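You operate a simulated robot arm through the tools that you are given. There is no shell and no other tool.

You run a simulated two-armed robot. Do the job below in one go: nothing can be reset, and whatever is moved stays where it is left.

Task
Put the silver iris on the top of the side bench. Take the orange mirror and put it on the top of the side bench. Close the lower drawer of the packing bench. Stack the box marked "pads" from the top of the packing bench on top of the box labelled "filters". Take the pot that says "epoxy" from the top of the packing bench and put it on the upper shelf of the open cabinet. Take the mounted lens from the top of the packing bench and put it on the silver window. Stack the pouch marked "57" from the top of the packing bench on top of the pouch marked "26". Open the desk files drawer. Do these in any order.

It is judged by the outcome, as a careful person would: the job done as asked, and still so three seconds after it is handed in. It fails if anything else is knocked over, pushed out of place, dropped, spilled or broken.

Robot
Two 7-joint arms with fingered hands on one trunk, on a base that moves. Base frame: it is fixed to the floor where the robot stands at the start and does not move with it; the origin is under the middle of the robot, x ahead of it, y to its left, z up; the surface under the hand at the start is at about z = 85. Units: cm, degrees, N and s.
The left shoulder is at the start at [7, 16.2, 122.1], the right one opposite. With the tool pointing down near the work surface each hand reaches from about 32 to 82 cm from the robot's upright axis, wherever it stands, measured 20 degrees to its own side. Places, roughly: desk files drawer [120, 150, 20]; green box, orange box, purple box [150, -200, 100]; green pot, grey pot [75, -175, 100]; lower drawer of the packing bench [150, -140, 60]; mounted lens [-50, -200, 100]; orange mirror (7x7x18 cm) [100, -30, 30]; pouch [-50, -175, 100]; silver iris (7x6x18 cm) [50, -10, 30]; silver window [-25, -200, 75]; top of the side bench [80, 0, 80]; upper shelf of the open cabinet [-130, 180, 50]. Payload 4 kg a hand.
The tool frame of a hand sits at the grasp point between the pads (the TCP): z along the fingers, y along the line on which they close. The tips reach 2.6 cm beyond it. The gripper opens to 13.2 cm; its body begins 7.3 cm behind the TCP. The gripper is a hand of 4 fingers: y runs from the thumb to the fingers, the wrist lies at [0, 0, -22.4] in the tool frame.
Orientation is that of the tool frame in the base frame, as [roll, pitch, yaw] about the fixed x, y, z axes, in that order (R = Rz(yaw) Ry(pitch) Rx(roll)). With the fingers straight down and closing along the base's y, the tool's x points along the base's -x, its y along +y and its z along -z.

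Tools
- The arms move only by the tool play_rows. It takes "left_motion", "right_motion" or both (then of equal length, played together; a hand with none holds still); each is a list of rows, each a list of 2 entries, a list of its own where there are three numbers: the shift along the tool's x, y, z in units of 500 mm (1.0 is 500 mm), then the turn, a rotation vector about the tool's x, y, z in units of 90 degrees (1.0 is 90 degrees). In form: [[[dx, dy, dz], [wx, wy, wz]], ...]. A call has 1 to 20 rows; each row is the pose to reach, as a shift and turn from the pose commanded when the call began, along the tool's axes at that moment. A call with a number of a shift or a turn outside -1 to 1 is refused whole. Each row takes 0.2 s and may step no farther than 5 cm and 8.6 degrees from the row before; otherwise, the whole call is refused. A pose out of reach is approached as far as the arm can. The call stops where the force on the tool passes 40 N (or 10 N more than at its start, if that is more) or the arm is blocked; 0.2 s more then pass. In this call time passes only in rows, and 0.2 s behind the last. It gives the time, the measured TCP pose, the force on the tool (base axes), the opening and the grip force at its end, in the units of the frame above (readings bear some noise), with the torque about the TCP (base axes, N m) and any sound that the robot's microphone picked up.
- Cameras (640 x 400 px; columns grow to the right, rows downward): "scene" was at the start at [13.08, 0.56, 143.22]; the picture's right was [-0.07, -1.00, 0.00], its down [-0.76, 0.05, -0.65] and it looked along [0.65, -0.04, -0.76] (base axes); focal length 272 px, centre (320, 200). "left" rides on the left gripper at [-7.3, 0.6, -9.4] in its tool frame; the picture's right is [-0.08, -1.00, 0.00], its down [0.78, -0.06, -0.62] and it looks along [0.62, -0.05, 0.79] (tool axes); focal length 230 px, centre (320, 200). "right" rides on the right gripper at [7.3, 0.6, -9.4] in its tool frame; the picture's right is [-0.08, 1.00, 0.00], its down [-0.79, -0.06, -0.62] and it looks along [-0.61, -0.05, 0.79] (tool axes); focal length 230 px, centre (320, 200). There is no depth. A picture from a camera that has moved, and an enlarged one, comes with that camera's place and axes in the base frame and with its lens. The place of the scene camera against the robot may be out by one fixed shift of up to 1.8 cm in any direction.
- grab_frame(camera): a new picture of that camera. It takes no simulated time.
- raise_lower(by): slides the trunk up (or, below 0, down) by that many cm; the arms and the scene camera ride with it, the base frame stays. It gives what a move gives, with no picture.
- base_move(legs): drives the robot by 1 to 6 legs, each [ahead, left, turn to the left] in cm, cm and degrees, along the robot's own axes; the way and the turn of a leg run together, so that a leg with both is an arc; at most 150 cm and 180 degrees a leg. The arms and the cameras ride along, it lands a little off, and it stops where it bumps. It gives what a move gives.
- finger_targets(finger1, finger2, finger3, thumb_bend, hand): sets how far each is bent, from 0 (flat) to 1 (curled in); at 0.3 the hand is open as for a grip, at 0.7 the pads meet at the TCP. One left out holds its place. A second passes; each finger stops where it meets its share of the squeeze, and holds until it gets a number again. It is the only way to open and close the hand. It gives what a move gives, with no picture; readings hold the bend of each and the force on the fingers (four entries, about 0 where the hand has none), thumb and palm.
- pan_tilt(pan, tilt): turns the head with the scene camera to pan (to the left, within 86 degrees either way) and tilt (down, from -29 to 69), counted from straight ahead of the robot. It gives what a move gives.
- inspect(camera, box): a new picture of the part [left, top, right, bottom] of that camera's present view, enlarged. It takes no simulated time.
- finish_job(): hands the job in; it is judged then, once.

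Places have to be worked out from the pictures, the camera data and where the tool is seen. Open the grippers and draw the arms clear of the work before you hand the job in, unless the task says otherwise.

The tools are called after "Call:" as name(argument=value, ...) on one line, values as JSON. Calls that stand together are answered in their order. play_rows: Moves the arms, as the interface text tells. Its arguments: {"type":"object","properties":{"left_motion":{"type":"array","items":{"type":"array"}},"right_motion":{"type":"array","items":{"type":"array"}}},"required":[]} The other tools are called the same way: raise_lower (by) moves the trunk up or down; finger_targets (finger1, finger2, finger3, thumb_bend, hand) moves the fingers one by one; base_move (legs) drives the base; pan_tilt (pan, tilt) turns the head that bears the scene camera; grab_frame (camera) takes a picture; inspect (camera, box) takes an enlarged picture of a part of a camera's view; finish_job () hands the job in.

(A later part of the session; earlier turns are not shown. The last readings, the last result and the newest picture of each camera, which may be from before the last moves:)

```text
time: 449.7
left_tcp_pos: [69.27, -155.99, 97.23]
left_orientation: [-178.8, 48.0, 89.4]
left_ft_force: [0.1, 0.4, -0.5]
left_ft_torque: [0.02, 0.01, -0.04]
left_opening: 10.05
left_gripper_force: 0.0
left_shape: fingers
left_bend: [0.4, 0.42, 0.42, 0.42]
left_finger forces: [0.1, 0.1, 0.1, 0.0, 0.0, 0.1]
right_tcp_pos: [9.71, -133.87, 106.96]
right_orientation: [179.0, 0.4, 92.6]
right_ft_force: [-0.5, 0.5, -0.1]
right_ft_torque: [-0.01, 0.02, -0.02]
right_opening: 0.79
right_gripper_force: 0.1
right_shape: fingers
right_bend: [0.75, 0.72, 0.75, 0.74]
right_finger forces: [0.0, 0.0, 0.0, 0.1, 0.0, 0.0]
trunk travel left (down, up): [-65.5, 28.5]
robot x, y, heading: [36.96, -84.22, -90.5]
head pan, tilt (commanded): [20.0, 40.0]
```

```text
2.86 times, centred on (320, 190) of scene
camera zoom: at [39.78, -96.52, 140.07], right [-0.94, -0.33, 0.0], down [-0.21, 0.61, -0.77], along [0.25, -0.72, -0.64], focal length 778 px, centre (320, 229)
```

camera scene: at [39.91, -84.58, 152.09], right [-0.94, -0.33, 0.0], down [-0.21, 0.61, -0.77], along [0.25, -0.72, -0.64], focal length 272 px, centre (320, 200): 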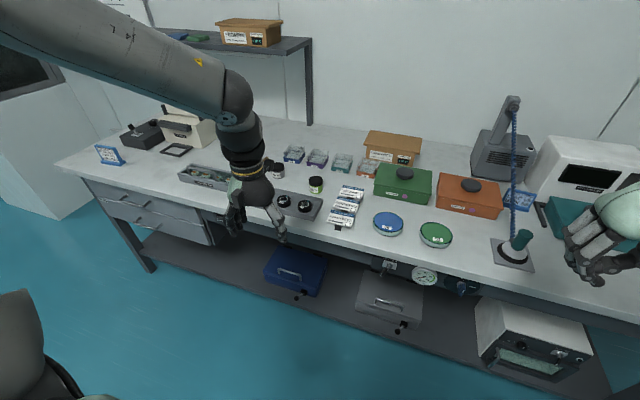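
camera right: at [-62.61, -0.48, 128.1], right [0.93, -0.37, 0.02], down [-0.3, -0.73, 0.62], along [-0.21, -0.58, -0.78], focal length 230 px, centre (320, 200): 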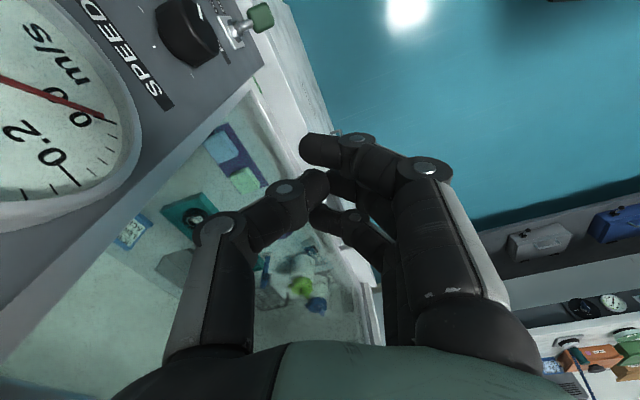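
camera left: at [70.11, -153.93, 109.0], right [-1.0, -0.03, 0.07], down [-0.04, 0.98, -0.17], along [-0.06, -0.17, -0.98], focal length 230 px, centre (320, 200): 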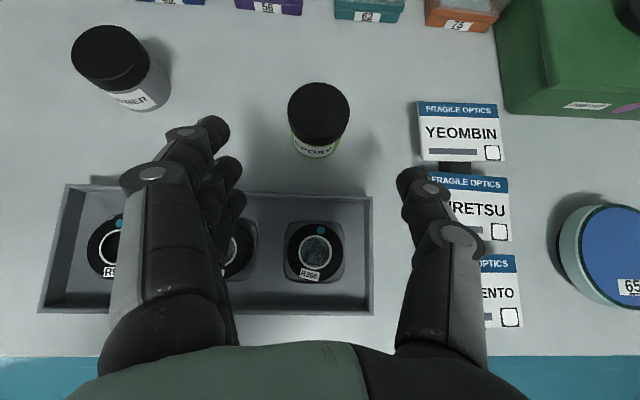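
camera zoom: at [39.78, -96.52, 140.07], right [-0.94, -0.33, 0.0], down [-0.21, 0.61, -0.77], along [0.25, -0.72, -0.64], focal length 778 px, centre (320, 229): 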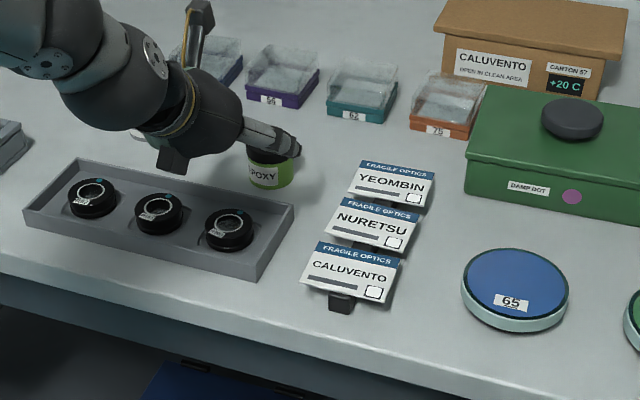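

Pot top centre refined to [69.3,-163.3], z≈92.9. I narrow the hand a little (cards on the right) and descend along the hand axis onto the pot.

Call:
finger_targets(hand="left", finger1=0.44, finger2=0.44, finger3=0.44, thumb_bend=0.47)

Call:
play_rows(left_motion=[[[0.005, 0, 0.065], [0, 0, 0]], [[0.009, 0, 0.13], [0, 0, 0]], [[0.014, 0, 0.195], [0, 0, 0]]])

Call:
grab_frame(camera="left")

Call:
inspect(camera="scene", box=[220, 120, 420, 260])

```text
time: 450.7
left_tcp_pos: [69.15, -155.97, 97.3]
left_orientation: [-179.0, 48.1, 89.5]
left_ft_force: [-0.6, 0.3, 0.3]
left_ft_torque: [0.0, -0.01, -0.04]
left_opening: 8.65
left_gripper_force: 0.1
left_shape: fingers
left_bend: [0.44, 0.44, 0.44, 0.47]
left_finger forces: [0.0, 0.0, 0.0, 0.0, 0.1, 0.0]
right_tcp_pos: [9.7, -133.83, 107.13]
right_orientation: [179.0, 0.5, 92.6]
right_ft_force: [-0.7, 0.3, 0.4]
right_ft_torque: [0.01, 0.01, -0.02]
right_opening: 0.83
right_gripper_force: 0.1
right_shape: fingers
right_bend: [0.75, 0.72, 0.75, 0.74]
right_finger forces: [0.0, 0.0, 0.0, 0.1, 0.0, 0.1]
trunk travel left (down, up): [-65.5, 28.5]
robot x, y, heading: [36.47, -84.34, -90.7]
head pan, tilt (commanded): [20.0, 40.0]
```

```text
time: 451.5
left_tcp_pos: [69.24, -162.83, 90.34]
left_orientation: [-179.0, 48.0, 89.5]
left_ft_force: [0.6, -0.1, -0.1]
left_ft_torque: [0.01, -0.02, 0.05]
left_opening: 8.63
left_gripper_force: 0.1
left_shape: fingers
left_bend: [0.44, 0.44, 0.44, 0.47]
left_finger forces: [0.0, 0.0, 0.0, 0.1, 0.0, 0.0]
right_tcp_pos: [9.65, -133.97, 107.04]
right_orientation: [178.8, 0.4, 92.6]
right_ft_force: [0.0, 0.1, -0.5]
right_ft_torque: [0.0, -0.02, -0.01]
right_opening: 0.82
right_gripper_force: 0.1
right_shape: fingers
right_bend: [0.75, 0.72, 0.75, 0.74]
right_finger forces: [0.0, 0.0, 0.0, 0.0, 0.0, 0.0]
trunk travel left (down, up): [-65.5, 28.5]
robot x, y, heading: [36.62, -84.4, -90.7]
head pan, tilt (commanded): [20.0, 40.0]
```

```text
taken
camera left: at [70.05, -160.67, 101.99], right [-1.0, -0.03, 0.07], down [-0.04, 0.98, -0.17], along [-0.06, -0.17, -0.98], focal length 230 px, centre (320, 200)
```

left: 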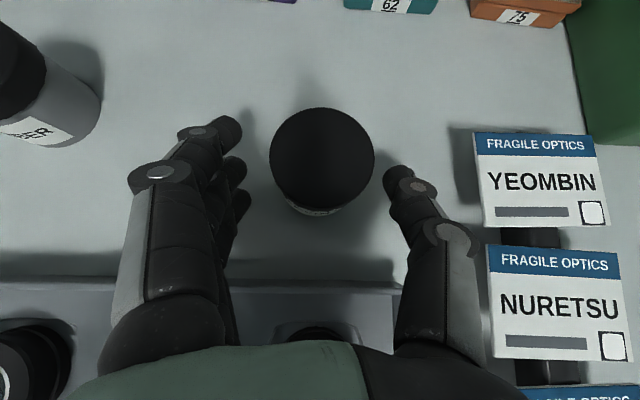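

```text
2.86 times, centred on (320, 190) of scene
camera zoom: at [39.82, -96.49, 140.08], right [-0.94, -0.33, 0.0], down [-0.21, 0.61, -0.77], along [0.25, -0.72, -0.64], focal length 778 px, centre (320, 229)
```

zoom: 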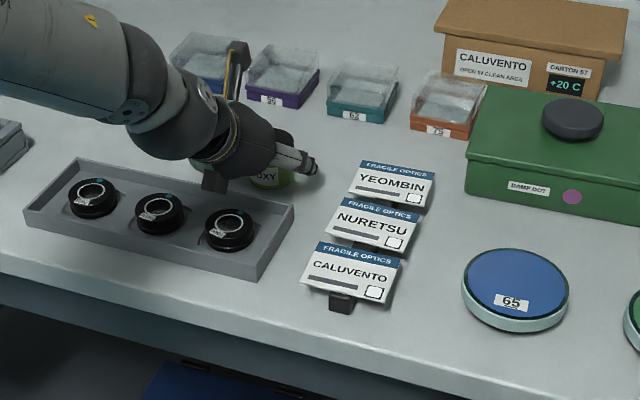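

Call:
play_rows(left_motion=[[[-0.0115, 0, 0.022], [0, 0, 0]]])

Call:
finger_targets(hand="left", finger1=0.66, finger2=0.66, finger3=0.66, thumb_bend=0.66)

Call:
grab_frame(camera="left")

```text
time: 451.9
left_tcp_pos: [68.92, -163.86, 90.28]
left_orientation: [-179.0, 48.3, 89.4]
left_ft_force: [-0.4, 0.1, 6.6]
left_ft_torque: [-0.02, -0.32, 0.06]
left_opening: 8.62
left_gripper_force: 2.8
left_shape: fingers
left_bend: [0.44, 0.44, 0.44, 0.47]
left_finger forces: [0.1, 0.0, 5.9, 0.1, 0.0, 0.1]
right_tcp_pos: [9.63, -133.86, 107.08]
right_orientation: [178.9, 0.5, 92.7]
right_ft_force: [0.4, 0.1, 0.4]
right_ft_torque: [-0.01, 0.02, 0.03]
right_opening: 0.83
right_gripper_force: 0.3
right_shape: fingers
right_bend: [0.75, 0.72, 0.75, 0.74]
right_finger forces: [0.1, 0.0, 0.0, 0.1, 0.1, 0.0]
trunk travel left (down, up): [-65.5, 28.5]
robot x, y, heading: [36.79, -84.52, -90.6]
head pan, tilt (commanded): [20.0, 40.0]
```

```text
time: 452.9
left_tcp_pos: [69.11, -163.82, 90.4]
left_orientation: [-179.0, 48.3, 89.5]
left_ft_force: [4.4, -2.4, 12.5]
left_ft_torque: [-0.12, -0.56, -0.08]
left_opening: 4.38
left_gripper_force: 19.5
left_shape: fingers
left_bend: [0.61, 0.58, 0.59, 0.6]
left_finger forces: [3.3, 6.4, 16.0, 0.1, 13.7, 0.1]
right_tcp_pos: [9.7, -133.77, 107.18]
right_orientation: [178.9, 0.6, 92.7]
right_ft_force: [-0.3, 0.5, 0.0]
right_ft_torque: [-0.04, -0.01, 0.0]
right_opening: 0.84
right_gripper_force: 0.1
right_shape: fingers
right_bend: [0.75, 0.72, 0.75, 0.74]
right_finger forces: [0.0, 0.0, 0.0, 0.1, 0.1, 0.0]
trunk travel left (down, up): [-65.5, 28.5]
robot x, y, heading: [36.53, -84.35, -90.6]
head pan, tilt (commanded): [20.0, 40.0]
```

```text
taken
camera left: at [70.0, -161.76, 101.93], right [-1.0, -0.03, 0.07], down [-0.04, 0.98, -0.18], along [-0.06, -0.18, -0.98], focal length 230 px, centre (320, 200)
```

left: 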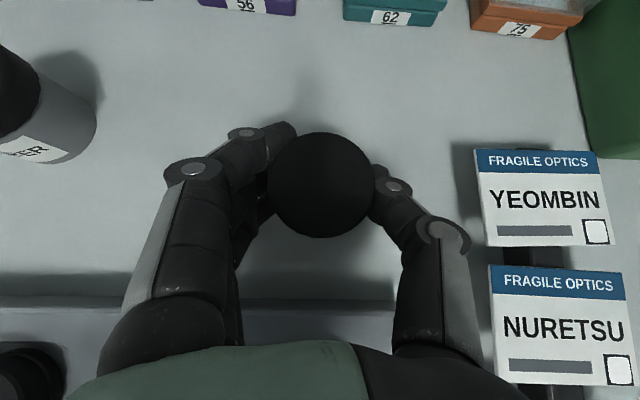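

The pot is gripped (finger 3 also touches the bench). I lift with the trunk and check.

Call:
raise_lower(by=1.5)

Call:
raise_lower(by=14)

Call:
grab_frame(camera="left")

Call:
inspect(camera="scene", box=[200, 120, 400, 280])

```text
time: 453.6
left_tcp_pos: [69.01, -163.7, 91.38]
left_orientation: [-179.1, 47.9, 89.4]
left_ft_force: [0.3, 0.6, -1.5]
left_ft_torque: [0.03, 0.01, -0.01]
left_opening: 4.38
left_gripper_force: 14.7
left_shape: fingers
left_bend: [0.62, 0.58, 0.59, 0.6]
left_finger forces: [2.6, 5.8, 5.5, 0.0, 14.9, 0.0]
right_tcp_pos: [9.67, -133.8, 108.57]
right_orientation: [179.0, 0.5, 92.7]
right_ft_force: [0.6, -0.3, 0.2]
right_ft_torque: [0.0, -0.01, -0.03]
right_opening: 0.85
right_gripper_force: 0.1
right_shape: fingers
right_bend: [0.75, 0.72, 0.75, 0.74]
right_finger forces: [0.0, 0.0, 0.0, 0.0, 0.1, 0.1]
trunk travel left (down, up): [-67.0, 27.0]
robot x, y, heading: [36.92, -84.6, -90.6]
head pan, tilt (commanded): [20.0, 40.0]
```

```text
time: 455.2
left_tcp_pos: [69.12, -163.99, 105.42]
left_orientation: [-179.0, 48.1, 89.4]
left_ft_force: [-0.1, -0.4, -0.6]
left_ft_torque: [0.01, -0.03, 0.03]
left_opening: 4.37
left_gripper_force: 14.0
left_shape: fingers
left_bend: [0.62, 0.58, 0.59, 0.6]
left_finger forces: [2.5, 5.8, 5.6, 0.1, 14.8, 0.0]
right_tcp_pos: [9.78, -134.0, 122.58]
right_orientation: [179.0, 0.5, 92.6]
right_ft_force: [0.1, 0.2, -0.1]
right_ft_torque: [0.01, -0.01, -0.01]
right_opening: 0.84
right_gripper_force: 0.1
right_shape: fingers
right_bend: [0.75, 0.72, 0.75, 0.74]
right_finger forces: [0.1, 0.1, 0.1, 0.0, 0.0, 0.0]
trunk travel left (down, up): [-81.0, 13.0]
robot x, y, heading: [36.59, -84.38, -90.8]
head pan, tilt (commanded): [20.0, 40.0]
```

```text
taken
camera left: at [70.01, -161.86, 117.16], right [-1.0, -0.03, 0.07], down [-0.04, 0.98, -0.17], along [-0.06, -0.17, -0.98], focal length 230 px, centre (320, 200)
```

left: 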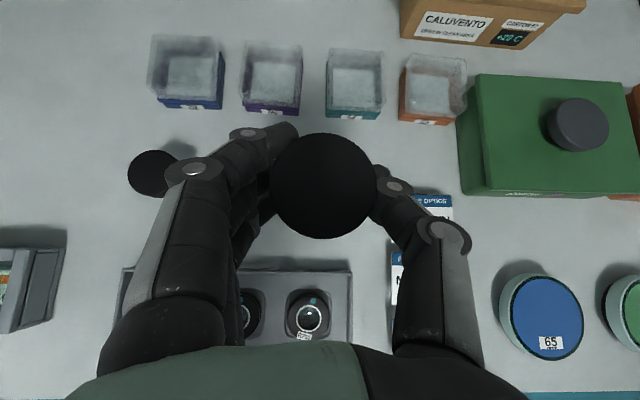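

```text
2.50 times, centred on (300, 200) of scene
camera zoom: at [39.8, -96.42, 155.58], right [-0.94, -0.33, 0.0], down [-0.21, 0.61, -0.77], along [0.25, -0.72, -0.64], focal length 680 px, centre (370, 200)
```

zoom: 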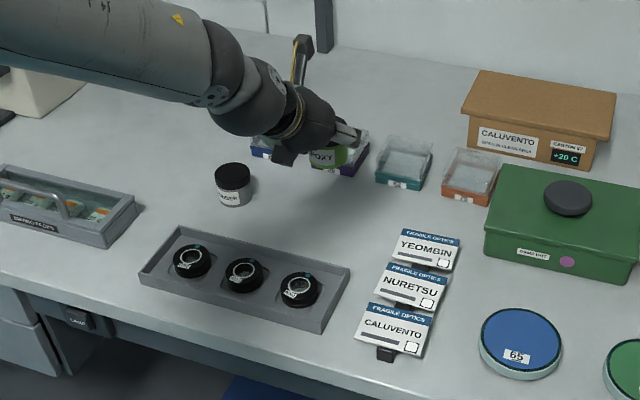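

The EPOXY pot is in hand. I retract it somewhat and raise a bit for the drive around to the cabinet (facing +x while passing the hood, so the arms stay clear).

Call:
play_rows(left_motion=[[[0.038, 0, -0.073], [0, 0, 0]], [[0.077, 0, -0.146], [0, 0, 0]], [[0.115, 0, -0.219], [0, 0, 0]], [[0.154, 0, -0.292], [0, 0, 0]], [[0.192, 0, -0.365], [0, 0, 0]]])

Call:
base_move(legs=[[-14, 0, 0], [0, -60, 0], [0, 0, 90]])

Call:
grab_frame(camera="left")

Call:
grab_frame(camera="scene")

```text
time: 456.4
left_tcp_pos: [69.55, -143.64, 110.52]
left_orientation: [-179.0, 48.2, 89.6]
left_ft_force: [0.1, 0.2, -0.3]
left_ft_torque: [0.01, 0.02, -0.02]
left_opening: 4.34
left_gripper_force: 13.9
left_shape: fingers
left_bend: [0.62, 0.58, 0.59, 0.6]
left_finger forces: [2.6, 5.6, 5.6, 0.0, 14.8, 0.0]
right_tcp_pos: [9.76, -133.69, 122.55]
right_orientation: [178.9, 0.6, 92.6]
right_ft_force: [-0.5, -0.2, 0.2]
right_ft_torque: [-0.03, 0.0, 0.04]
right_opening: 0.8
right_gripper_force: 0.0
right_shape: fingers
right_bend: [0.75, 0.72, 0.75, 0.74]
right_finger forces: [0.0, 0.1, 0.1, 0.1, 0.0, 0.0]
trunk travel left (down, up): [-81.0, 13.0]
robot x, y, heading: [36.6, -84.46, -90.8]
head pan, tilt (commanded): [20.0, 40.0]
```

```text
time: 464.6
left_tcp_pos: [35.16, -36.32, 110.47]
left_orientation: [-179.0, 48.1, -179.4]
left_ft_force: [0.2, 0.5, -0.6]
left_ft_torque: [0.03, -0.01, 0.01]
left_opening: 4.29
left_gripper_force: 13.9
left_shape: fingers
left_bend: [0.62, 0.58, 0.59, 0.6]
left_finger forces: [2.4, 5.8, 5.5, 0.0, 14.4, 0.0]
right_tcp_pos: [26.08, -96.22, 122.58]
right_orientation: [178.8, 0.6, -176.4]
right_ft_force: [0.4, 0.8, -0.2]
right_ft_torque: [0.0, -0.04, 0.0]
right_opening: 0.8
right_gripper_force: 0.0
right_shape: fingers
right_bend: [0.75, 0.72, 0.75, 0.74]
right_finger forces: [0.0, 0.0, 0.0, 0.0, 0.0, 0.0]
trunk travel left (down, up): [-81.0, 13.0]
robot x, y, heading: [-23.6, -70.44, 0.6]
head pan, tilt (commanded): [20.0, 40.0]
```

```text
taken
camera left: at [33.32, -35.52, 122.19], right [0.05, -1.0, 0.07], down [-0.98, -0.06, -0.17], along [0.17, -0.06, -0.98], focal length 230 px, centre (320, 200)
```

left: 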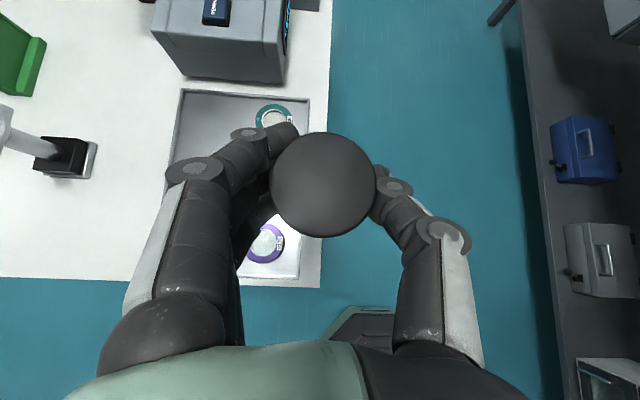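

```text
taken
camera scene: at [-10.38, -66.1, 155.59], right [0.35, -0.94, 0.0], down [-0.6, -0.22, -0.77], along [0.72, 0.27, -0.64], focal length 272 px, centre (320, 200)
```

scene: 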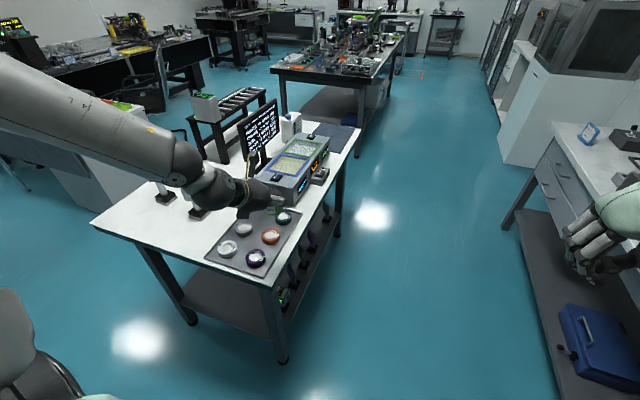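

Call:
base_move(legs=[[-12, 0, 0], [0, 100, 0]])

Call:
base_move(legs=[[0, 60, 0], [30, 35, 0]])

Call:
grab_frame(camera="scene")

```text
time: 470.7
left_tcp_pos: [22.87, 65.25, 110.47]
left_orientation: [-179.0, 48.1, -179.7]
left_ft_force: [-0.7, 0.0, -1.0]
left_ft_torque: [-0.01, 0.04, 0.01]
left_opening: 4.33
left_gripper_force: 14.3
left_shape: fingers
left_bend: [0.62, 0.58, 0.59, 0.6]
left_finger forces: [2.4, 5.7, 5.5, 0.0, 14.5, 0.1]
right_tcp_pos: [13.64, 5.37, 122.48]
right_orientation: [178.9, 0.5, -176.5]
right_ft_force: [0.0, -0.1, 0.5]
right_ft_torque: [0.02, 0.01, 0.01]
right_opening: 0.84
right_gripper_force: 0.1
right_shape: fingers
right_bend: [0.75, 0.72, 0.75, 0.74]
right_finger forces: [0.1, 0.0, 0.1, 0.0, 0.1, 0.0]
trunk travel left (down, up): [-81.0, 13.0]
robot x, y, heading: [-36.29, 31.87, -0.0]
head pan, tilt (commanded): [20.0, 40.0]
```

```text
time: 476.4
left_tcp_pos: [51.32, 160.77, 110.58]
left_orientation: [-178.9, 48.2, -178.9]
left_ft_force: [0.3, -0.2, -0.4]
left_ft_torque: [0.0, 0.01, 0.01]
left_opening: 4.31
left_gripper_force: 14.2
left_shape: fingers
left_bend: [0.62, 0.58, 0.59, 0.6]
left_finger forces: [2.4, 5.7, 5.5, 0.0, 14.4, 0.0]
right_tcp_pos: [42.87, 100.53, 122.52]
right_orientation: [178.8, 0.5, -175.9]
right_ft_force: [0.4, -0.3, -0.6]
right_ft_torque: [0.01, 0.0, -0.01]
right_opening: 0.81
right_gripper_force: 0.0
right_shape: fingers
right_bend: [0.75, 0.72, 0.75, 0.74]
right_finger forces: [0.0, 0.0, 0.0, 0.0, 0.0, 0.0]
trunk travel left (down, up): [-81.0, 13.0]
robot x, y, heading: [-7.21, 126.39, 0.8]
head pan, tilt (commanded): [20.0, 40.0]
```

```text
taken
camera scene: at [5.98, 130.29, 155.6], right [0.36, -0.93, 0.0], down [-0.6, -0.23, -0.77], along [0.72, 0.28, -0.64], focal length 272 px, centre (320, 200)
```

scene: 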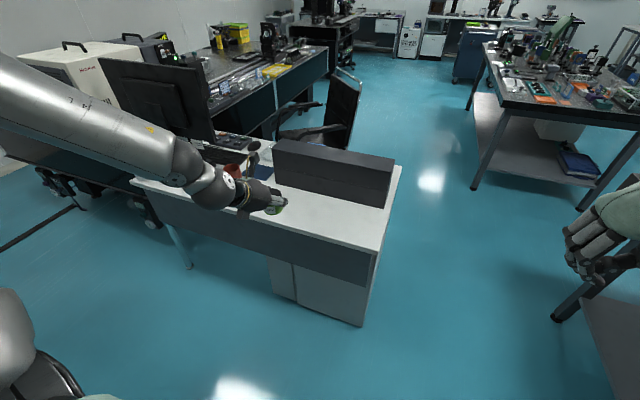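

Call:
base_move(legs=[[0, 74, 0], [0, 0, 90], [0, 0, 61]])

Call:
pan_tilt(pan=20, tilt=40)

Call:
grab_frame(camera="scene")

Call:
grab_frame(camera="left")

```text
time: 487.0
left_tcp_pos: [-75.66, 200.13, 110.55]
left_orientation: [-179.0, 48.1, -28.8]
left_ft_force: [-0.1, -0.6, -0.9]
left_ft_torque: [-0.05, -0.03, -0.02]
left_opening: 4.29
left_gripper_force: 12.9
left_shape: fingers
left_bend: [0.62, 0.58, 0.59, 0.6]
left_finger forces: [2.2, 5.6, 5.3, 0.0, 13.7, 0.0]
right_tcp_pos: [-38.51, 248.07, 122.63]
right_orientation: [179.0, 0.6, -25.7]
right_ft_force: [0.3, 0.1, 0.5]
right_ft_torque: [-0.04, 0.0, 0.0]
right_opening: 0.83
right_gripper_force: 0.1
right_shape: fingers
right_bend: [0.75, 0.72, 0.75, 0.74]
right_finger forces: [0.0, 0.1, 0.0, 0.0, 0.0, 0.0]
trunk travel left (down, up): [-81.0, 13.0]
robot x, y, heading: [-7.53, 201.12, 151.2]
head pan, tilt (commanded): [20.0, 40.0]
```

```text
time: 487.6
left_tcp_pos: [-75.72, 200.07, 110.59]
left_orientation: [-178.8, 48.0, -28.9]
left_ft_force: [-0.8, -0.3, -0.7]
left_ft_torque: [0.0, 0.0, -0.01]
left_opening: 4.28
left_gripper_force: 13.5
left_shape: fingers
left_bend: [0.62, 0.58, 0.59, 0.6]
left_finger forces: [2.3, 5.6, 5.3, 0.1, 13.8, 0.0]
right_tcp_pos: [-38.57, 248.2, 122.51]
right_orientation: [178.8, 0.5, -25.7]
right_ft_force: [-0.1, 0.0, 0.6]
right_ft_torque: [0.05, -0.02, 0.02]
right_opening: 0.83
right_gripper_force: 0.1
right_shape: fingers
right_bend: [0.75, 0.72, 0.75, 0.74]
right_finger forces: [0.0, 0.1, 0.0, 0.1, 0.0, 0.0]
trunk travel left (down, up): [-81.0, 13.0]
robot x, y, heading: [-7.73, 200.45, 151.4]
head pan, tilt (commanded): [20.0, 40.0]
```

```text
taken
camera scene: at [-20.18, 205.76, 155.59], right [0.15, 0.99, 0.0], down [0.64, -0.1, -0.77], along [-0.76, 0.12, -0.64], focal length 272 px, centre (320, 200)
```

scene: 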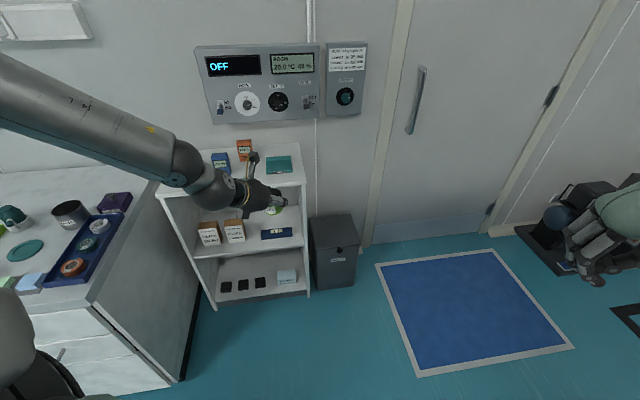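

```text
taken
camera left: at [-74.14, 198.46, 122.17], right [0.45, 0.89, 0.07], down [0.89, -0.43, -0.17], along [-0.12, 0.14, -0.98], focal length 230 px, centre (320, 200)
```

left: 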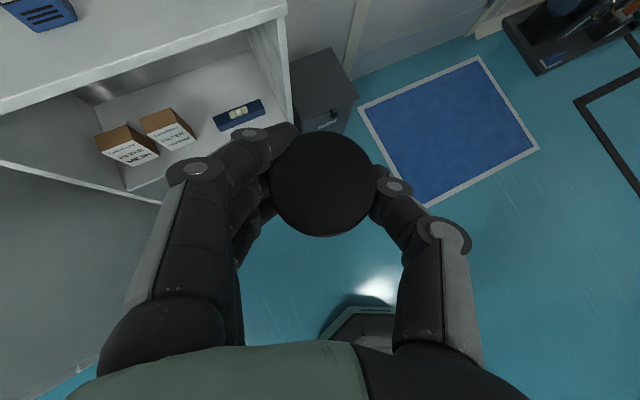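

Good view into the cabinet from above. I zoom in to find the free spot on the upper shelf.

Call:
inspect(camera="left", box=[0, 0, 320, 220])

Call:
inspect(camera="scene", box=[140, 130, 360, 320])

```text
1.82 times, centred on (160, 110) of left
camera zoom: at [-74.14, 198.46, 122.17], right [0.45, 0.89, 0.07], down [0.89, -0.43, -0.17], along [-0.12, 0.14, -0.98], focal length 418 px, centre (611, 364)
```

zoom: 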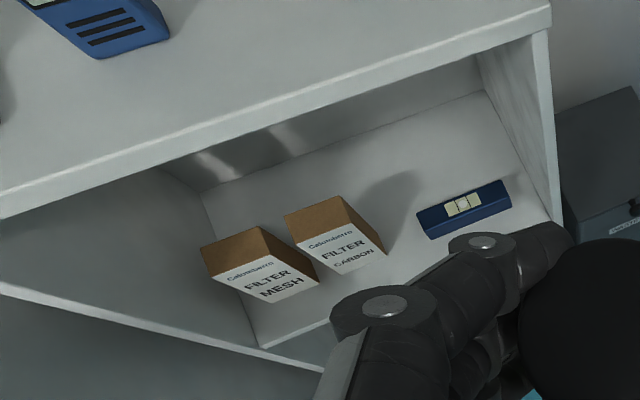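

```text
2.11 times, centred on (250, 225) of scene
camera zoom: at [-20.18, 205.76, 155.59], right [0.15, 0.99, 0.0], down [0.64, -0.1, -0.77], along [-0.76, 0.12, -0.64], focal length 573 px, centre (467, 147)
```

zoom: 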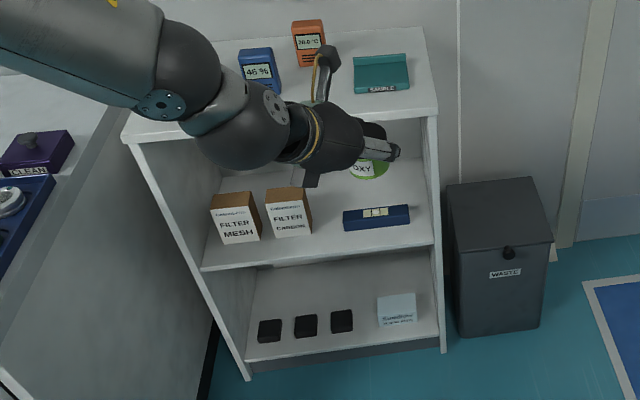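

The shelf (z≈43) has the low blue case near the front right. The best reachable spot is the strip in front of/around it, so I first turn the hand to point straight at the cabinet (azimuth 180°) while still outside.

Call:
play_rows(left_motion=[[[0, 0, 0], [-0.06, 0, -0.0538]], [[0, 0, 0], [-0.12, 0, -0.1076]], [[0, 0, 0], [-0.18, 0, -0.1614]], [[0, 0, 0], [-0.24, 0, -0.2152]]])

Call:
raise_lower(by=-30)

Call:
grab_frame(camera="left")

Call:
grab_frame(camera="scene")

```text
time: 488.6
left_tcp_pos: [-75.8, 200.01, 110.51]
left_orientation: [-179.1, 47.7, 0.1]
left_ft_force: [-0.2, 0.6, -0.1]
left_ft_torque: [0.01, 0.01, 0.01]
left_opening: 4.27
left_gripper_force: 12.7
left_shape: fingers
left_bend: [0.63, 0.58, 0.59, 0.6]
left_finger forces: [2.3, 5.6, 5.4, 0.0, 13.7, 0.0]
right_tcp_pos: [-38.55, 248.08, 122.55]
right_orientation: [178.9, 0.5, -25.8]
right_ft_force: [-0.1, 0.4, -0.3]
right_ft_torque: [-0.02, 0.0, 0.0]
right_opening: 0.8
right_gripper_force: 0.1
right_shape: fingers
right_bend: [0.75, 0.72, 0.75, 0.74]
right_finger forces: [0.0, 0.0, 0.0, 0.0, 0.0, 0.1]
trunk travel left (down, up): [-81.0, 13.0]
robot x, y, heading: [-7.82, 200.87, 151.2]
head pan, tilt (commanded): [20.0, 40.0]
```

```text
time: 491.6
left_tcp_pos: [-75.66, 200.09, 80.38]
left_orientation: [-179.1, 47.8, 0.1]
left_ft_force: [0.1, 0.6, -0.6]
left_ft_torque: [0.02, -0.01, 0.04]
left_opening: 4.25
left_gripper_force: 13.3
left_shape: fingers
left_bend: [0.63, 0.58, 0.59, 0.6]
left_finger forces: [2.2, 5.6, 5.3, 0.1, 13.8, 0.0]
right_tcp_pos: [-38.5, 248.06, 92.6]
right_orientation: [178.9, 0.5, -25.8]
right_ft_force: [0.3, -0.4, 0.0]
right_ft_torque: [-0.01, 0.01, 0.04]
right_opening: 0.84
right_gripper_force: 0.1
right_shape: fingers
right_bend: [0.75, 0.72, 0.75, 0.74]
right_finger forces: [0.1, 0.0, 0.0, 0.0, 0.0, 0.0]
trunk travel left (down, up): [-51.0, 43.0]
robot x, y, heading: [-7.84, 200.69, 151.2]
head pan, tilt (commanded): [20.0, 40.0]
```

```text
taken
camera left: at [-73.6, 199.35, 92.21], right [-0.04, 1.0, 0.07], down [0.98, 0.05, -0.17], along [-0.17, 0.06, -0.98], focal length 230 px, centre (320, 200)
```

left: 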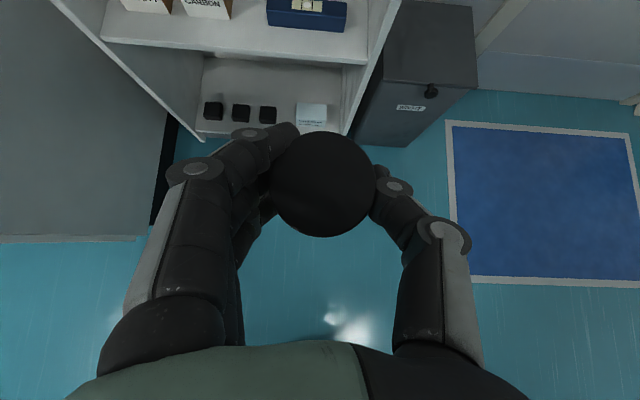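

```text
taken
camera scene: at [-20.17, 205.74, 125.59], right [0.15, 0.99, 0.0], down [0.64, -0.1, -0.77], along [-0.76, 0.12, -0.64], focal length 272 px, centre (320, 200)
```

scene: 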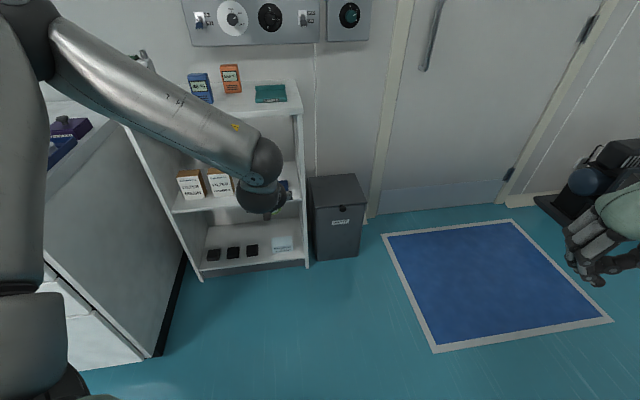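

Re-triangulating gives the shelf at z≈50, front edge x≈-112.6, blue case at x≈-117.5…-121.5 (top z≈53), and free space behind it. I lower to TCP z≈61 and move in toward the cabinet part-way.

Call:
raise_lower(by=-18)

Call:
base_move(legs=[[24.5, 14.2, 0]])

Call:
grab_frame(camera="left")

Call:
grab_frame(camera="scene")

```text
time: 493.6
left_tcp_pos: [-75.74, 200.17, 62.39]
left_orientation: [-179.1, 47.7, 0.1]
left_ft_force: [-0.6, -0.4, 0.4]
left_ft_torque: [0.0, 0.05, 0.0]
left_opening: 4.24
left_gripper_force: 13.8
left_shape: fingers
left_bend: [0.63, 0.58, 0.59, 0.6]
left_finger forces: [2.2, 5.7, 5.3, 0.0, 13.8, 0.0]
right_tcp_pos: [-38.55, 248.09, 74.57]
right_orientation: [178.9, 0.5, -25.8]
right_ft_force: [0.4, 0.1, -0.1]
right_ft_torque: [-0.03, 0.0, -0.02]
right_opening: 0.84
right_gripper_force: 0.2
right_shape: fingers
right_bend: [0.75, 0.72, 0.75, 0.74]
right_finger forces: [0.0, 0.0, 0.0, 0.0, 0.0, 0.0]
trunk travel left (down, up): [-33.0, 61.0]
robot x, y, heading: [-8.05, 200.84, 151.2]
head pan, tilt (commanded): [20.0, 40.0]
```

```text
time: 495.6
left_tcp_pos: [-104.23, 199.18, 62.49]
left_orientation: [-179.1, 47.6, 0.3]
left_ft_force: [-0.9, 0.1, -1.2]
left_ft_torque: [-0.02, -0.01, 0.0]
left_opening: 4.27
left_gripper_force: 12.9
left_shape: fingers
left_bend: [0.63, 0.58, 0.59, 0.6]
left_finger forces: [2.2, 5.6, 5.3, 0.1, 13.8, 0.0]
right_tcp_pos: [-67.16, 247.39, 74.54]
right_orientation: [179.0, 0.4, -25.5]
right_ft_force: [-0.3, -0.8, 0.1]
right_ft_torque: [-0.02, 0.02, 0.0]
right_opening: 0.82
right_gripper_force: 0.0
right_shape: fingers
right_bend: [0.75, 0.72, 0.75, 0.74]
right_finger forces: [0.0, 0.0, 0.0, 0.1, 0.0, 0.1]
trunk travel left (down, up): [-33.0, 61.0]
robot x, y, heading: [-36.63, 200.58, 151.4]
head pan, tilt (commanded): [20.0, 40.0]
```

```text
taken
camera left: at [-102.1, 198.53, 74.15], right [-0.05, 1.0, 0.07], down [0.98, 0.06, -0.16], along [-0.17, 0.06, -0.98], focal length 230 px, centre (320, 200)
```

left: 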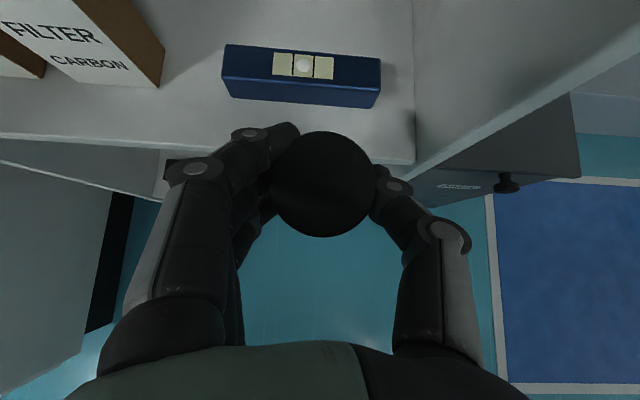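

```text
taken
camera scene: at [-48.72, 205.13, 107.58], right [0.15, 0.99, 0.0], down [0.64, -0.1, -0.77], along [-0.76, 0.12, -0.64], focal length 272 px, centre (320, 200)
```

scene: 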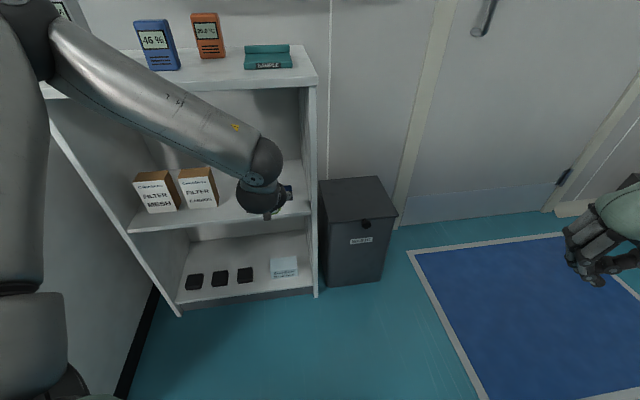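

The view confirms the layout. I move in another ~22 cm over the blue case (pot bottom z≈57, above it), watching clearances.

Call:
base_move(legs=[[12, 7, 0]])

Call:
grab_frame(camera="left")

Call:
grab_frame(camera="scene")

```text
time: 496.9
left_tcp_pos: [-118.38, 198.8, 62.33]
left_orientation: [-179.2, 47.6, 0.4]
left_ft_force: [-0.1, -0.6, -0.9]
left_ft_torque: [-0.02, 0.01, 0.0]
left_opening: 4.27
left_gripper_force: 13.7
left_shape: fingers
left_bend: [0.63, 0.58, 0.59, 0.6]
left_finger forces: [2.3, 5.7, 5.4, 0.0, 13.7, 0.1]
right_tcp_pos: [-81.26, 246.92, 74.49]
right_orientation: [178.8, 0.3, -25.3]
right_ft_force: [-0.3, 0.1, -0.7]
right_ft_torque: [-0.01, -0.02, 0.02]
right_opening: 0.83
right_gripper_force: 0.2
right_shape: fingers
right_bend: [0.75, 0.72, 0.75, 0.74]
right_finger forces: [0.1, 0.0, 0.0, 0.0, 0.0, 0.0]
trunk travel left (down, up): [-33.0, 61.0]
robot x, y, heading: [-49.94, 200.46, 151.9]
head pan, tilt (commanded): [20.0, 40.0]
```

```text
taken
camera left: at [-116.16, 198.03, 74.13], right [-0.05, 1.0, 0.07], down [0.98, 0.06, -0.16], along [-0.17, 0.06, -0.98], focal length 230 px, centre (320, 200)
```

left: 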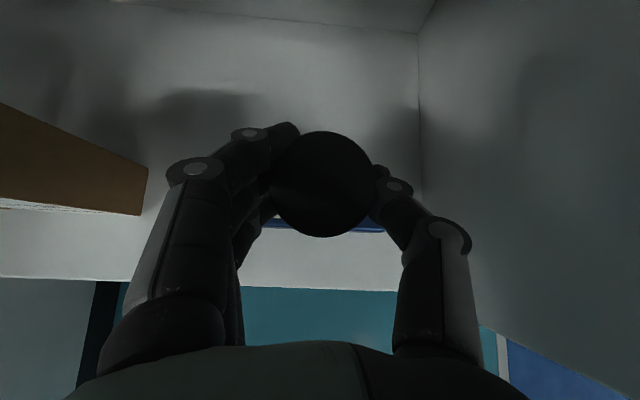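

```text
taken
camera scene: at [-62.8, 204.75, 107.57], right [0.15, 0.99, 0.0], down [0.64, -0.1, -0.77], along [-0.76, 0.11, -0.64], focal length 272 px, centre (320, 200)
```

scene: 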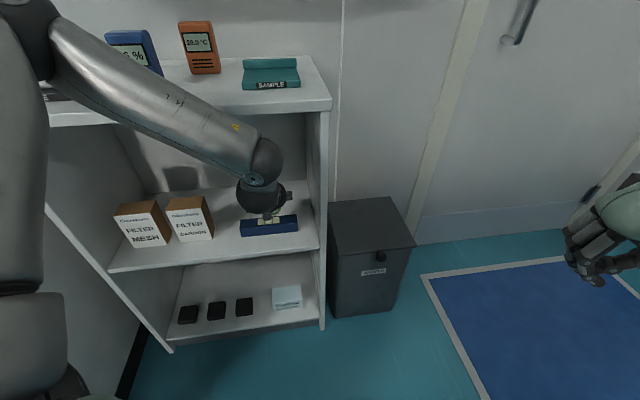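

To keep the forearm clear of the cabinet's top edge, I back the base 8 cm and reach in with the arm instead.

Call:
base_move(legs=[[-7.1, -3.8, 0]])

Call:
play_rows(left_motion=[[[-0.05, 0, 0.055], [0, 0, 0]], [[-0.1, 0, 0.11], [0, 0, 0]], [[-0.15, 0, 0.165], [0, 0, 0]], [[-0.2, 0, 0.22], [0, 0, 0]]])

Call:
grab_frame(camera="left")

Call:
grab_frame(camera="scene")

```text
time: 498.0
left_tcp_pos: [-110.18, 198.58, 62.63]
left_orientation: [-179.1, 47.9, 0.5]
left_ft_force: [-0.4, -0.1, -0.5]
left_ft_torque: [0.02, -0.01, 0.03]
left_opening: 4.28
left_gripper_force: 14.5
left_shape: fingers
left_bend: [0.63, 0.58, 0.59, 0.6]
left_finger forces: [2.2, 5.6, 5.2, 0.1, 13.7, 0.0]
right_tcp_pos: [-73.21, 246.92, 74.59]
right_orientation: [178.9, 0.6, -25.2]
right_ft_force: [0.8, 0.5, -0.4]
right_ft_torque: [0.0, 0.03, 0.02]
right_opening: 0.83
right_gripper_force: 0.0
right_shape: fingers
right_bend: [0.75, 0.72, 0.75, 0.74]
right_finger forces: [0.0, 0.0, 0.1, 0.1, 0.0, 0.0]
trunk travel left (down, up): [-33.0, 61.0]
robot x, y, heading: [-42.5, 199.76, 151.4]
head pan, tilt (commanded): [20.0, 40.0]
```

```text
time: 499.0
left_tcp_pos: [-125.11, 198.77, 62.4]
left_orientation: [-179.3, 47.6, 0.3]
left_ft_force: [-0.4, 0.5, -0.6]
left_ft_torque: [-0.04, -0.01, 0.0]
left_opening: 4.28
left_gripper_force: 13.2
left_shape: fingers
left_bend: [0.63, 0.58, 0.59, 0.6]
left_finger forces: [2.2, 5.6, 5.4, 0.0, 13.7, 0.0]
right_tcp_pos: [-73.35, 246.87, 74.62]
right_orientation: [178.9, 0.4, -25.3]
right_ft_force: [0.2, 1.1, 0.8]
right_ft_torque: [0.01, 0.02, 0.02]
right_opening: 0.82
right_gripper_force: 0.1
right_shape: fingers
right_bend: [0.75, 0.72, 0.75, 0.74]
right_finger forces: [0.1, 0.0, 0.0, 0.1, 0.0, 0.0]
trunk travel left (down, up): [-33.0, 61.0]
robot x, y, heading: [-42.08, 200.05, 151.7]
head pan, tilt (commanded): [20.0, 40.0]
```

```text
taken
camera left: at [-122.96, 198.1, 74.19], right [-0.05, 1.0, 0.07], down [0.98, 0.06, -0.16], along [-0.17, 0.06, -0.98], focal length 230 px, centre (320, 200)
```

left: 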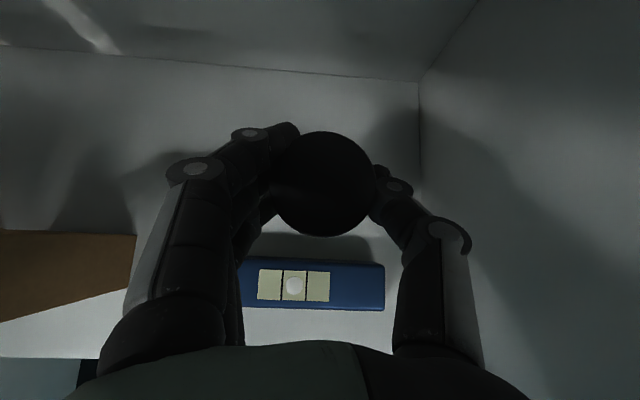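

```text
taken
camera scene: at [-54.72, 204.66, 107.58], right [0.15, 0.99, 0.0], down [0.64, -0.09, -0.77], along [-0.76, 0.11, -0.64], focal length 272 px, centre (320, 200)
```

scene: 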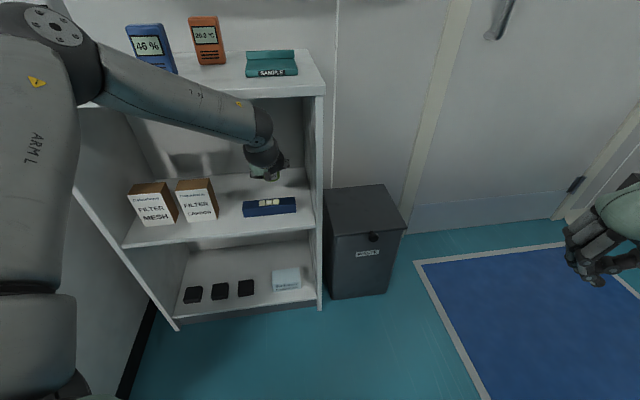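

The pot is now just behind the blue case with ~2 cm gap. I lower with the arm in steps, watching for contact.

Call:
play_rows(left_motion=[[[0.0295, 0, 0.027], [0, 0, 0]], [[0.059, 0, 0.054], [0, 0, 0]]])

Call:
grab_frame(camera="left")

Call:
inspect(camera="scene", box=[200, 80, 340, 240])

```text
time: 499.6
left_tcp_pos: [-125.13, 198.92, 58.47]
left_orientation: [-179.1, 47.7, 0.5]
left_ft_force: [-0.4, -0.3, -1.0]
left_ft_torque: [0.01, 0.02, 0.03]
left_opening: 4.28
left_gripper_force: 13.4
left_shape: fingers
left_bend: [0.63, 0.58, 0.59, 0.6]
left_finger forces: [2.2, 5.7, 5.3, 0.0, 13.7, 0.0]
right_tcp_pos: [-73.22, 246.83, 74.57]
right_orientation: [178.9, 0.5, -25.2]
right_ft_force: [-0.1, -0.3, -0.5]
right_ft_torque: [-0.02, -0.02, -0.02]
right_opening: 0.82
right_gripper_force: 0.0
right_shape: fingers
right_bend: [0.75, 0.72, 0.75, 0.74]
right_finger forces: [0.0, 0.1, 0.0, 0.0, 0.0, 0.0]
trunk travel left (down, up): [-33.0, 61.0]
robot x, y, heading: [-42.38, 200.32, 151.4]
head pan, tilt (commanded): [20.0, 40.0]
```

```text
taken
camera left: at [-123.03, 198.09, 70.18], right [-0.05, 1.0, 0.07], down [0.98, 0.06, -0.17], along [-0.17, 0.06, -0.98], focal length 230 px, centre (320, 200)
```

left: 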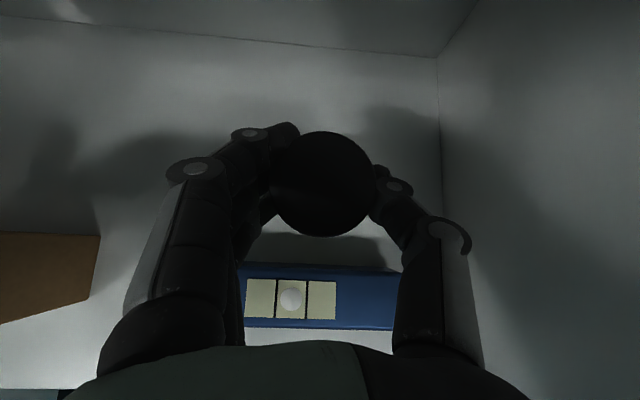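

```text
2.50 times, centred on (270, 160) of scene
camera zoom: at [-54.69, 204.66, 107.59], right [0.15, 0.99, 0.0], down [0.64, -0.09, -0.77], along [-0.76, 0.11, -0.64], focal length 680 px, centre (445, 300)
```

zoom: 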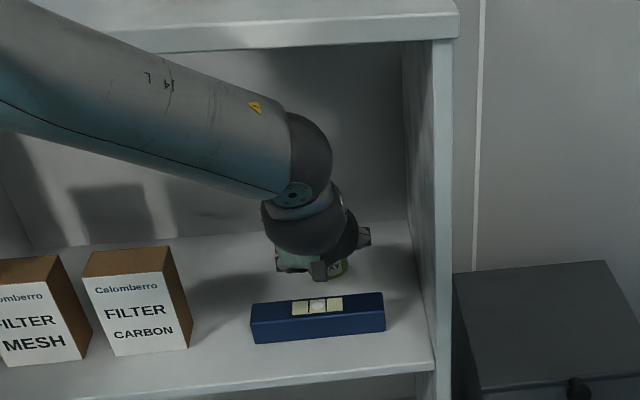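

Triangulation now gives the shelf at z≈51, so contact is expected at TCP z≈56.4. I lower the last 2 cm in small steps.

Call:
play_rows(left_motion=[[[0.0118, 0, 0.0108], [0, 0, 0]], [[0.0236, 0, 0.0216], [0, 0, 0]]])

Call:
play_rows(left_motion=[[[0.0059, 0, 0.0054], [0, 0, 0]]])

```text
time: 500.2
left_tcp_pos: [-125.13, 198.71, 56.94]
left_orientation: [-179.2, 47.8, 0.4]
left_ft_force: [-0.2, 0.6, -0.9]
left_ft_torque: [0.03, 0.01, 0.0]
left_opening: 4.26
left_gripper_force: 13.2
left_shape: fingers
left_bend: [0.63, 0.58, 0.59, 0.6]
left_finger forces: [2.2, 5.6, 5.4, 0.0, 13.8, 0.1]
right_tcp_pos: [-73.35, 246.88, 74.56]
right_orientation: [178.9, 0.5, -25.3]
right_ft_force: [0.0, 0.5, -0.1]
right_ft_torque: [0.0, -0.04, 0.01]
right_opening: 0.84
right_gripper_force: 0.1
right_shape: fingers
right_bend: [0.75, 0.72, 0.75, 0.74]
right_finger forces: [0.0, 0.1, 0.1, 0.1, 0.0, 0.0]
trunk travel left (down, up): [-33.0, 61.0]
robot x, y, heading: [-42.15, 200.15, 151.6]
head pan, tilt (commanded): [20.0, 40.0]
```

```text
time: 500.6
left_tcp_pos: [-125.2, 198.78, 56.56]
left_orientation: [-179.2, 47.6, 0.4]
left_ft_force: [-0.2, -0.4, -1.3]
left_ft_torque: [-0.01, -0.02, -0.04]
left_opening: 4.26
left_gripper_force: 12.9
left_shape: fingers
left_bend: [0.63, 0.58, 0.59, 0.6]
left_finger forces: [2.3, 5.6, 5.3, 0.0, 13.7, 0.0]
right_tcp_pos: [-73.32, 246.91, 74.58]
right_orientation: [178.9, 0.5, -25.4]
right_ft_force: [-0.2, -0.1, -0.2]
right_ft_torque: [0.01, -0.04, 0.02]
right_opening: 0.83
right_gripper_force: 0.1
right_shape: fingers
right_bend: [0.75, 0.72, 0.75, 0.74]
right_finger forces: [0.1, 0.0, 0.0, 0.1, 0.0, 0.1]
trunk travel left (down, up): [-33.0, 61.0]
robot x, y, heading: [-41.7, 200.09, 151.6]
head pan, tilt (commanded): [20.0, 40.0]
```

Call:
play_rows(left_motion=[[[0.0059, 0, 0.0054], [0, 0, 0]]])

Call:
play_rows(left_motion=[[[0.0059, 0, 0.0054], [0, 0, 0]]])

Call:
grab_frame(camera="left")

```text
time: 501.0
left_tcp_pos: [-125.04, 198.77, 56.09]
left_orientation: [-179.0, 47.7, 0.5]
left_ft_force: [-0.2, 0.8, -0.8]
left_ft_torque: [0.0, -0.01, -0.01]
left_opening: 4.29
left_gripper_force: 13.6
left_shape: fingers
left_bend: [0.63, 0.58, 0.59, 0.6]
left_finger forces: [2.3, 5.6, 5.2, 0.0, 13.7, 0.0]
right_tcp_pos: [-73.19, 246.79, 74.59]
right_orientation: [178.9, 0.5, -25.3]
right_ft_force: [-0.5, 0.8, -1.4]
right_ft_torque: [-0.02, -0.03, 0.01]
right_opening: 0.83
right_gripper_force: 0.0
right_shape: fingers
right_bend: [0.75, 0.72, 0.75, 0.74]
right_finger forces: [0.0, 0.1, 0.0, 0.0, 0.0, 0.0]
trunk travel left (down, up): [-33.0, 61.0]
robot x, y, heading: [-42.44, 199.87, 151.6]
head pan, tilt (commanded): [20.0, 40.0]
```

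```text
time: 501.4
left_tcp_pos: [-125.23, 198.81, 55.63]
left_orientation: [-179.1, 47.6, 0.5]
left_ft_force: [0.3, 0.5, -0.5]
left_ft_torque: [-0.01, -0.01, -0.01]
left_opening: 4.28
left_gripper_force: 13.5
left_shape: fingers
left_bend: [0.63, 0.58, 0.59, 0.6]
left_finger forces: [2.2, 5.6, 5.3, 0.0, 13.7, 0.0]
right_tcp_pos: [-73.24, 246.9, 74.47]
right_orientation: [178.9, 0.5, -25.3]
right_ft_force: [0.2, 1.0, -0.5]
right_ft_torque: [-0.02, 0.04, 0.0]
right_opening: 0.83
right_gripper_force: 0.0
right_shape: fingers
right_bend: [0.75, 0.72, 0.75, 0.74]
right_finger forces: [0.0, 0.0, 0.1, 0.0, 0.0, 0.0]
trunk travel left (down, up): [-33.0, 61.0]
robot x, y, heading: [-42.26, 200.06, 151.5]
head pan, tilt (commanded): [20.0, 40.0]
```

```text
taken
camera left: at [-123.01, 198.02, 67.41], right [-0.05, 1.0, 0.07], down [0.98, 0.06, -0.16], along [-0.17, 0.06, -0.98], focal length 230 px, centre (320, 200)
```

left: 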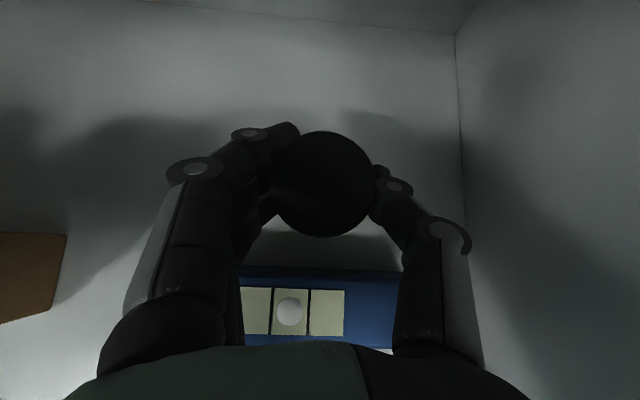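

Call:
play_rows(left_motion=[[[0.0044, 0, 0.004], [0, 0, 0]]])

Call:
play_rows(left_motion=[[[0.0044, 0, 0.004], [0, 0, 0]]])

Call:
play_rows(left_motion=[[[0.0044, 0, 0.004], [0, 0, 0]]])

```text
time: 501.8
left_tcp_pos: [-125.15, 198.72, 55.37]
left_orientation: [-179.2, 47.6, 0.5]
left_ft_force: [-0.5, 0.0, -1.4]
left_ft_torque: [0.03, 0.0, -0.01]
left_opening: 4.23
left_gripper_force: 13.2
left_shape: fingers
left_bend: [0.63, 0.58, 0.59, 0.6]
left_finger forces: [2.2, 5.6, 5.3, 0.0, 13.8, 0.0]
right_tcp_pos: [-73.33, 246.84, 74.52]
right_orientation: [178.9, 0.5, -25.3]
right_ft_force: [-0.4, 0.3, 0.1]
right_ft_torque: [-0.01, -0.02, -0.03]
right_opening: 0.81
right_gripper_force: 0.0
right_shape: fingers
right_bend: [0.75, 0.72, 0.75, 0.74]
right_finger forces: [0.1, 0.0, 0.1, 0.0, 0.0, 0.0]
trunk travel left (down, up): [-33.0, 61.0]
robot x, y, heading: [-42.46, 200.18, 151.8]
head pan, tilt (commanded): [20.0, 40.0]
```

```text
time: 502.2
left_tcp_pos: [-125.12, 198.78, 55.13]
left_orientation: [-179.1, 47.8, 0.5]
left_ft_force: [-0.5, 0.4, -0.1]
left_ft_torque: [0.0, 0.0, 0.0]
left_opening: 4.25
left_gripper_force: 13.5
left_shape: fingers
left_bend: [0.63, 0.58, 0.59, 0.6]
left_finger forces: [2.2, 5.6, 5.3, 0.0, 13.7, 0.0]
right_tcp_pos: [-73.32, 246.78, 74.57]
right_orientation: [179.0, 0.6, -25.3]
right_ft_force: [0.3, -0.5, 0.3]
right_ft_torque: [0.03, 0.02, 0.01]
right_opening: 0.83
right_gripper_force: 0.2
right_shape: fingers
right_bend: [0.75, 0.72, 0.75, 0.74]
right_finger forces: [0.1, 0.0, 0.0, 0.1, 0.1, 0.0]
trunk travel left (down, up): [-33.0, 61.0]
robot x, y, heading: [-42.27, 199.69, 151.6]
head pan, tilt (commanded): [20.0, 40.0]
```

```text
time: 502.6
left_tcp_pos: [-125.16, 198.66, 54.82]
left_orientation: [-179.1, 47.7, 0.5]
left_ft_force: [0.2, -0.2, -0.4]
left_ft_torque: [0.0, 0.01, 0.0]
left_opening: 4.25
left_gripper_force: 13.3
left_shape: fingers
left_bend: [0.63, 0.58, 0.59, 0.6]
left_finger forces: [2.2, 5.6, 5.3, 0.0, 13.7, 0.1]
right_tcp_pos: [-73.28, 246.9, 74.65]
right_orientation: [178.9, 0.5, -25.4]
right_ft_force: [-0.4, -1.2, 0.2]
right_ft_torque: [0.0, -0.06, -0.06]
right_opening: 0.83
right_gripper_force: 0.0
right_shape: fingers
right_bend: [0.75, 0.72, 0.75, 0.74]
right_finger forces: [0.1, 0.0, 0.1, 0.0, 0.0, 0.0]
trunk travel left (down, up): [-33.0, 61.0]
robot x, y, heading: [-42.35, 200.19, 151.3]
head pan, tilt (commanded): [20.0, 40.0]
```

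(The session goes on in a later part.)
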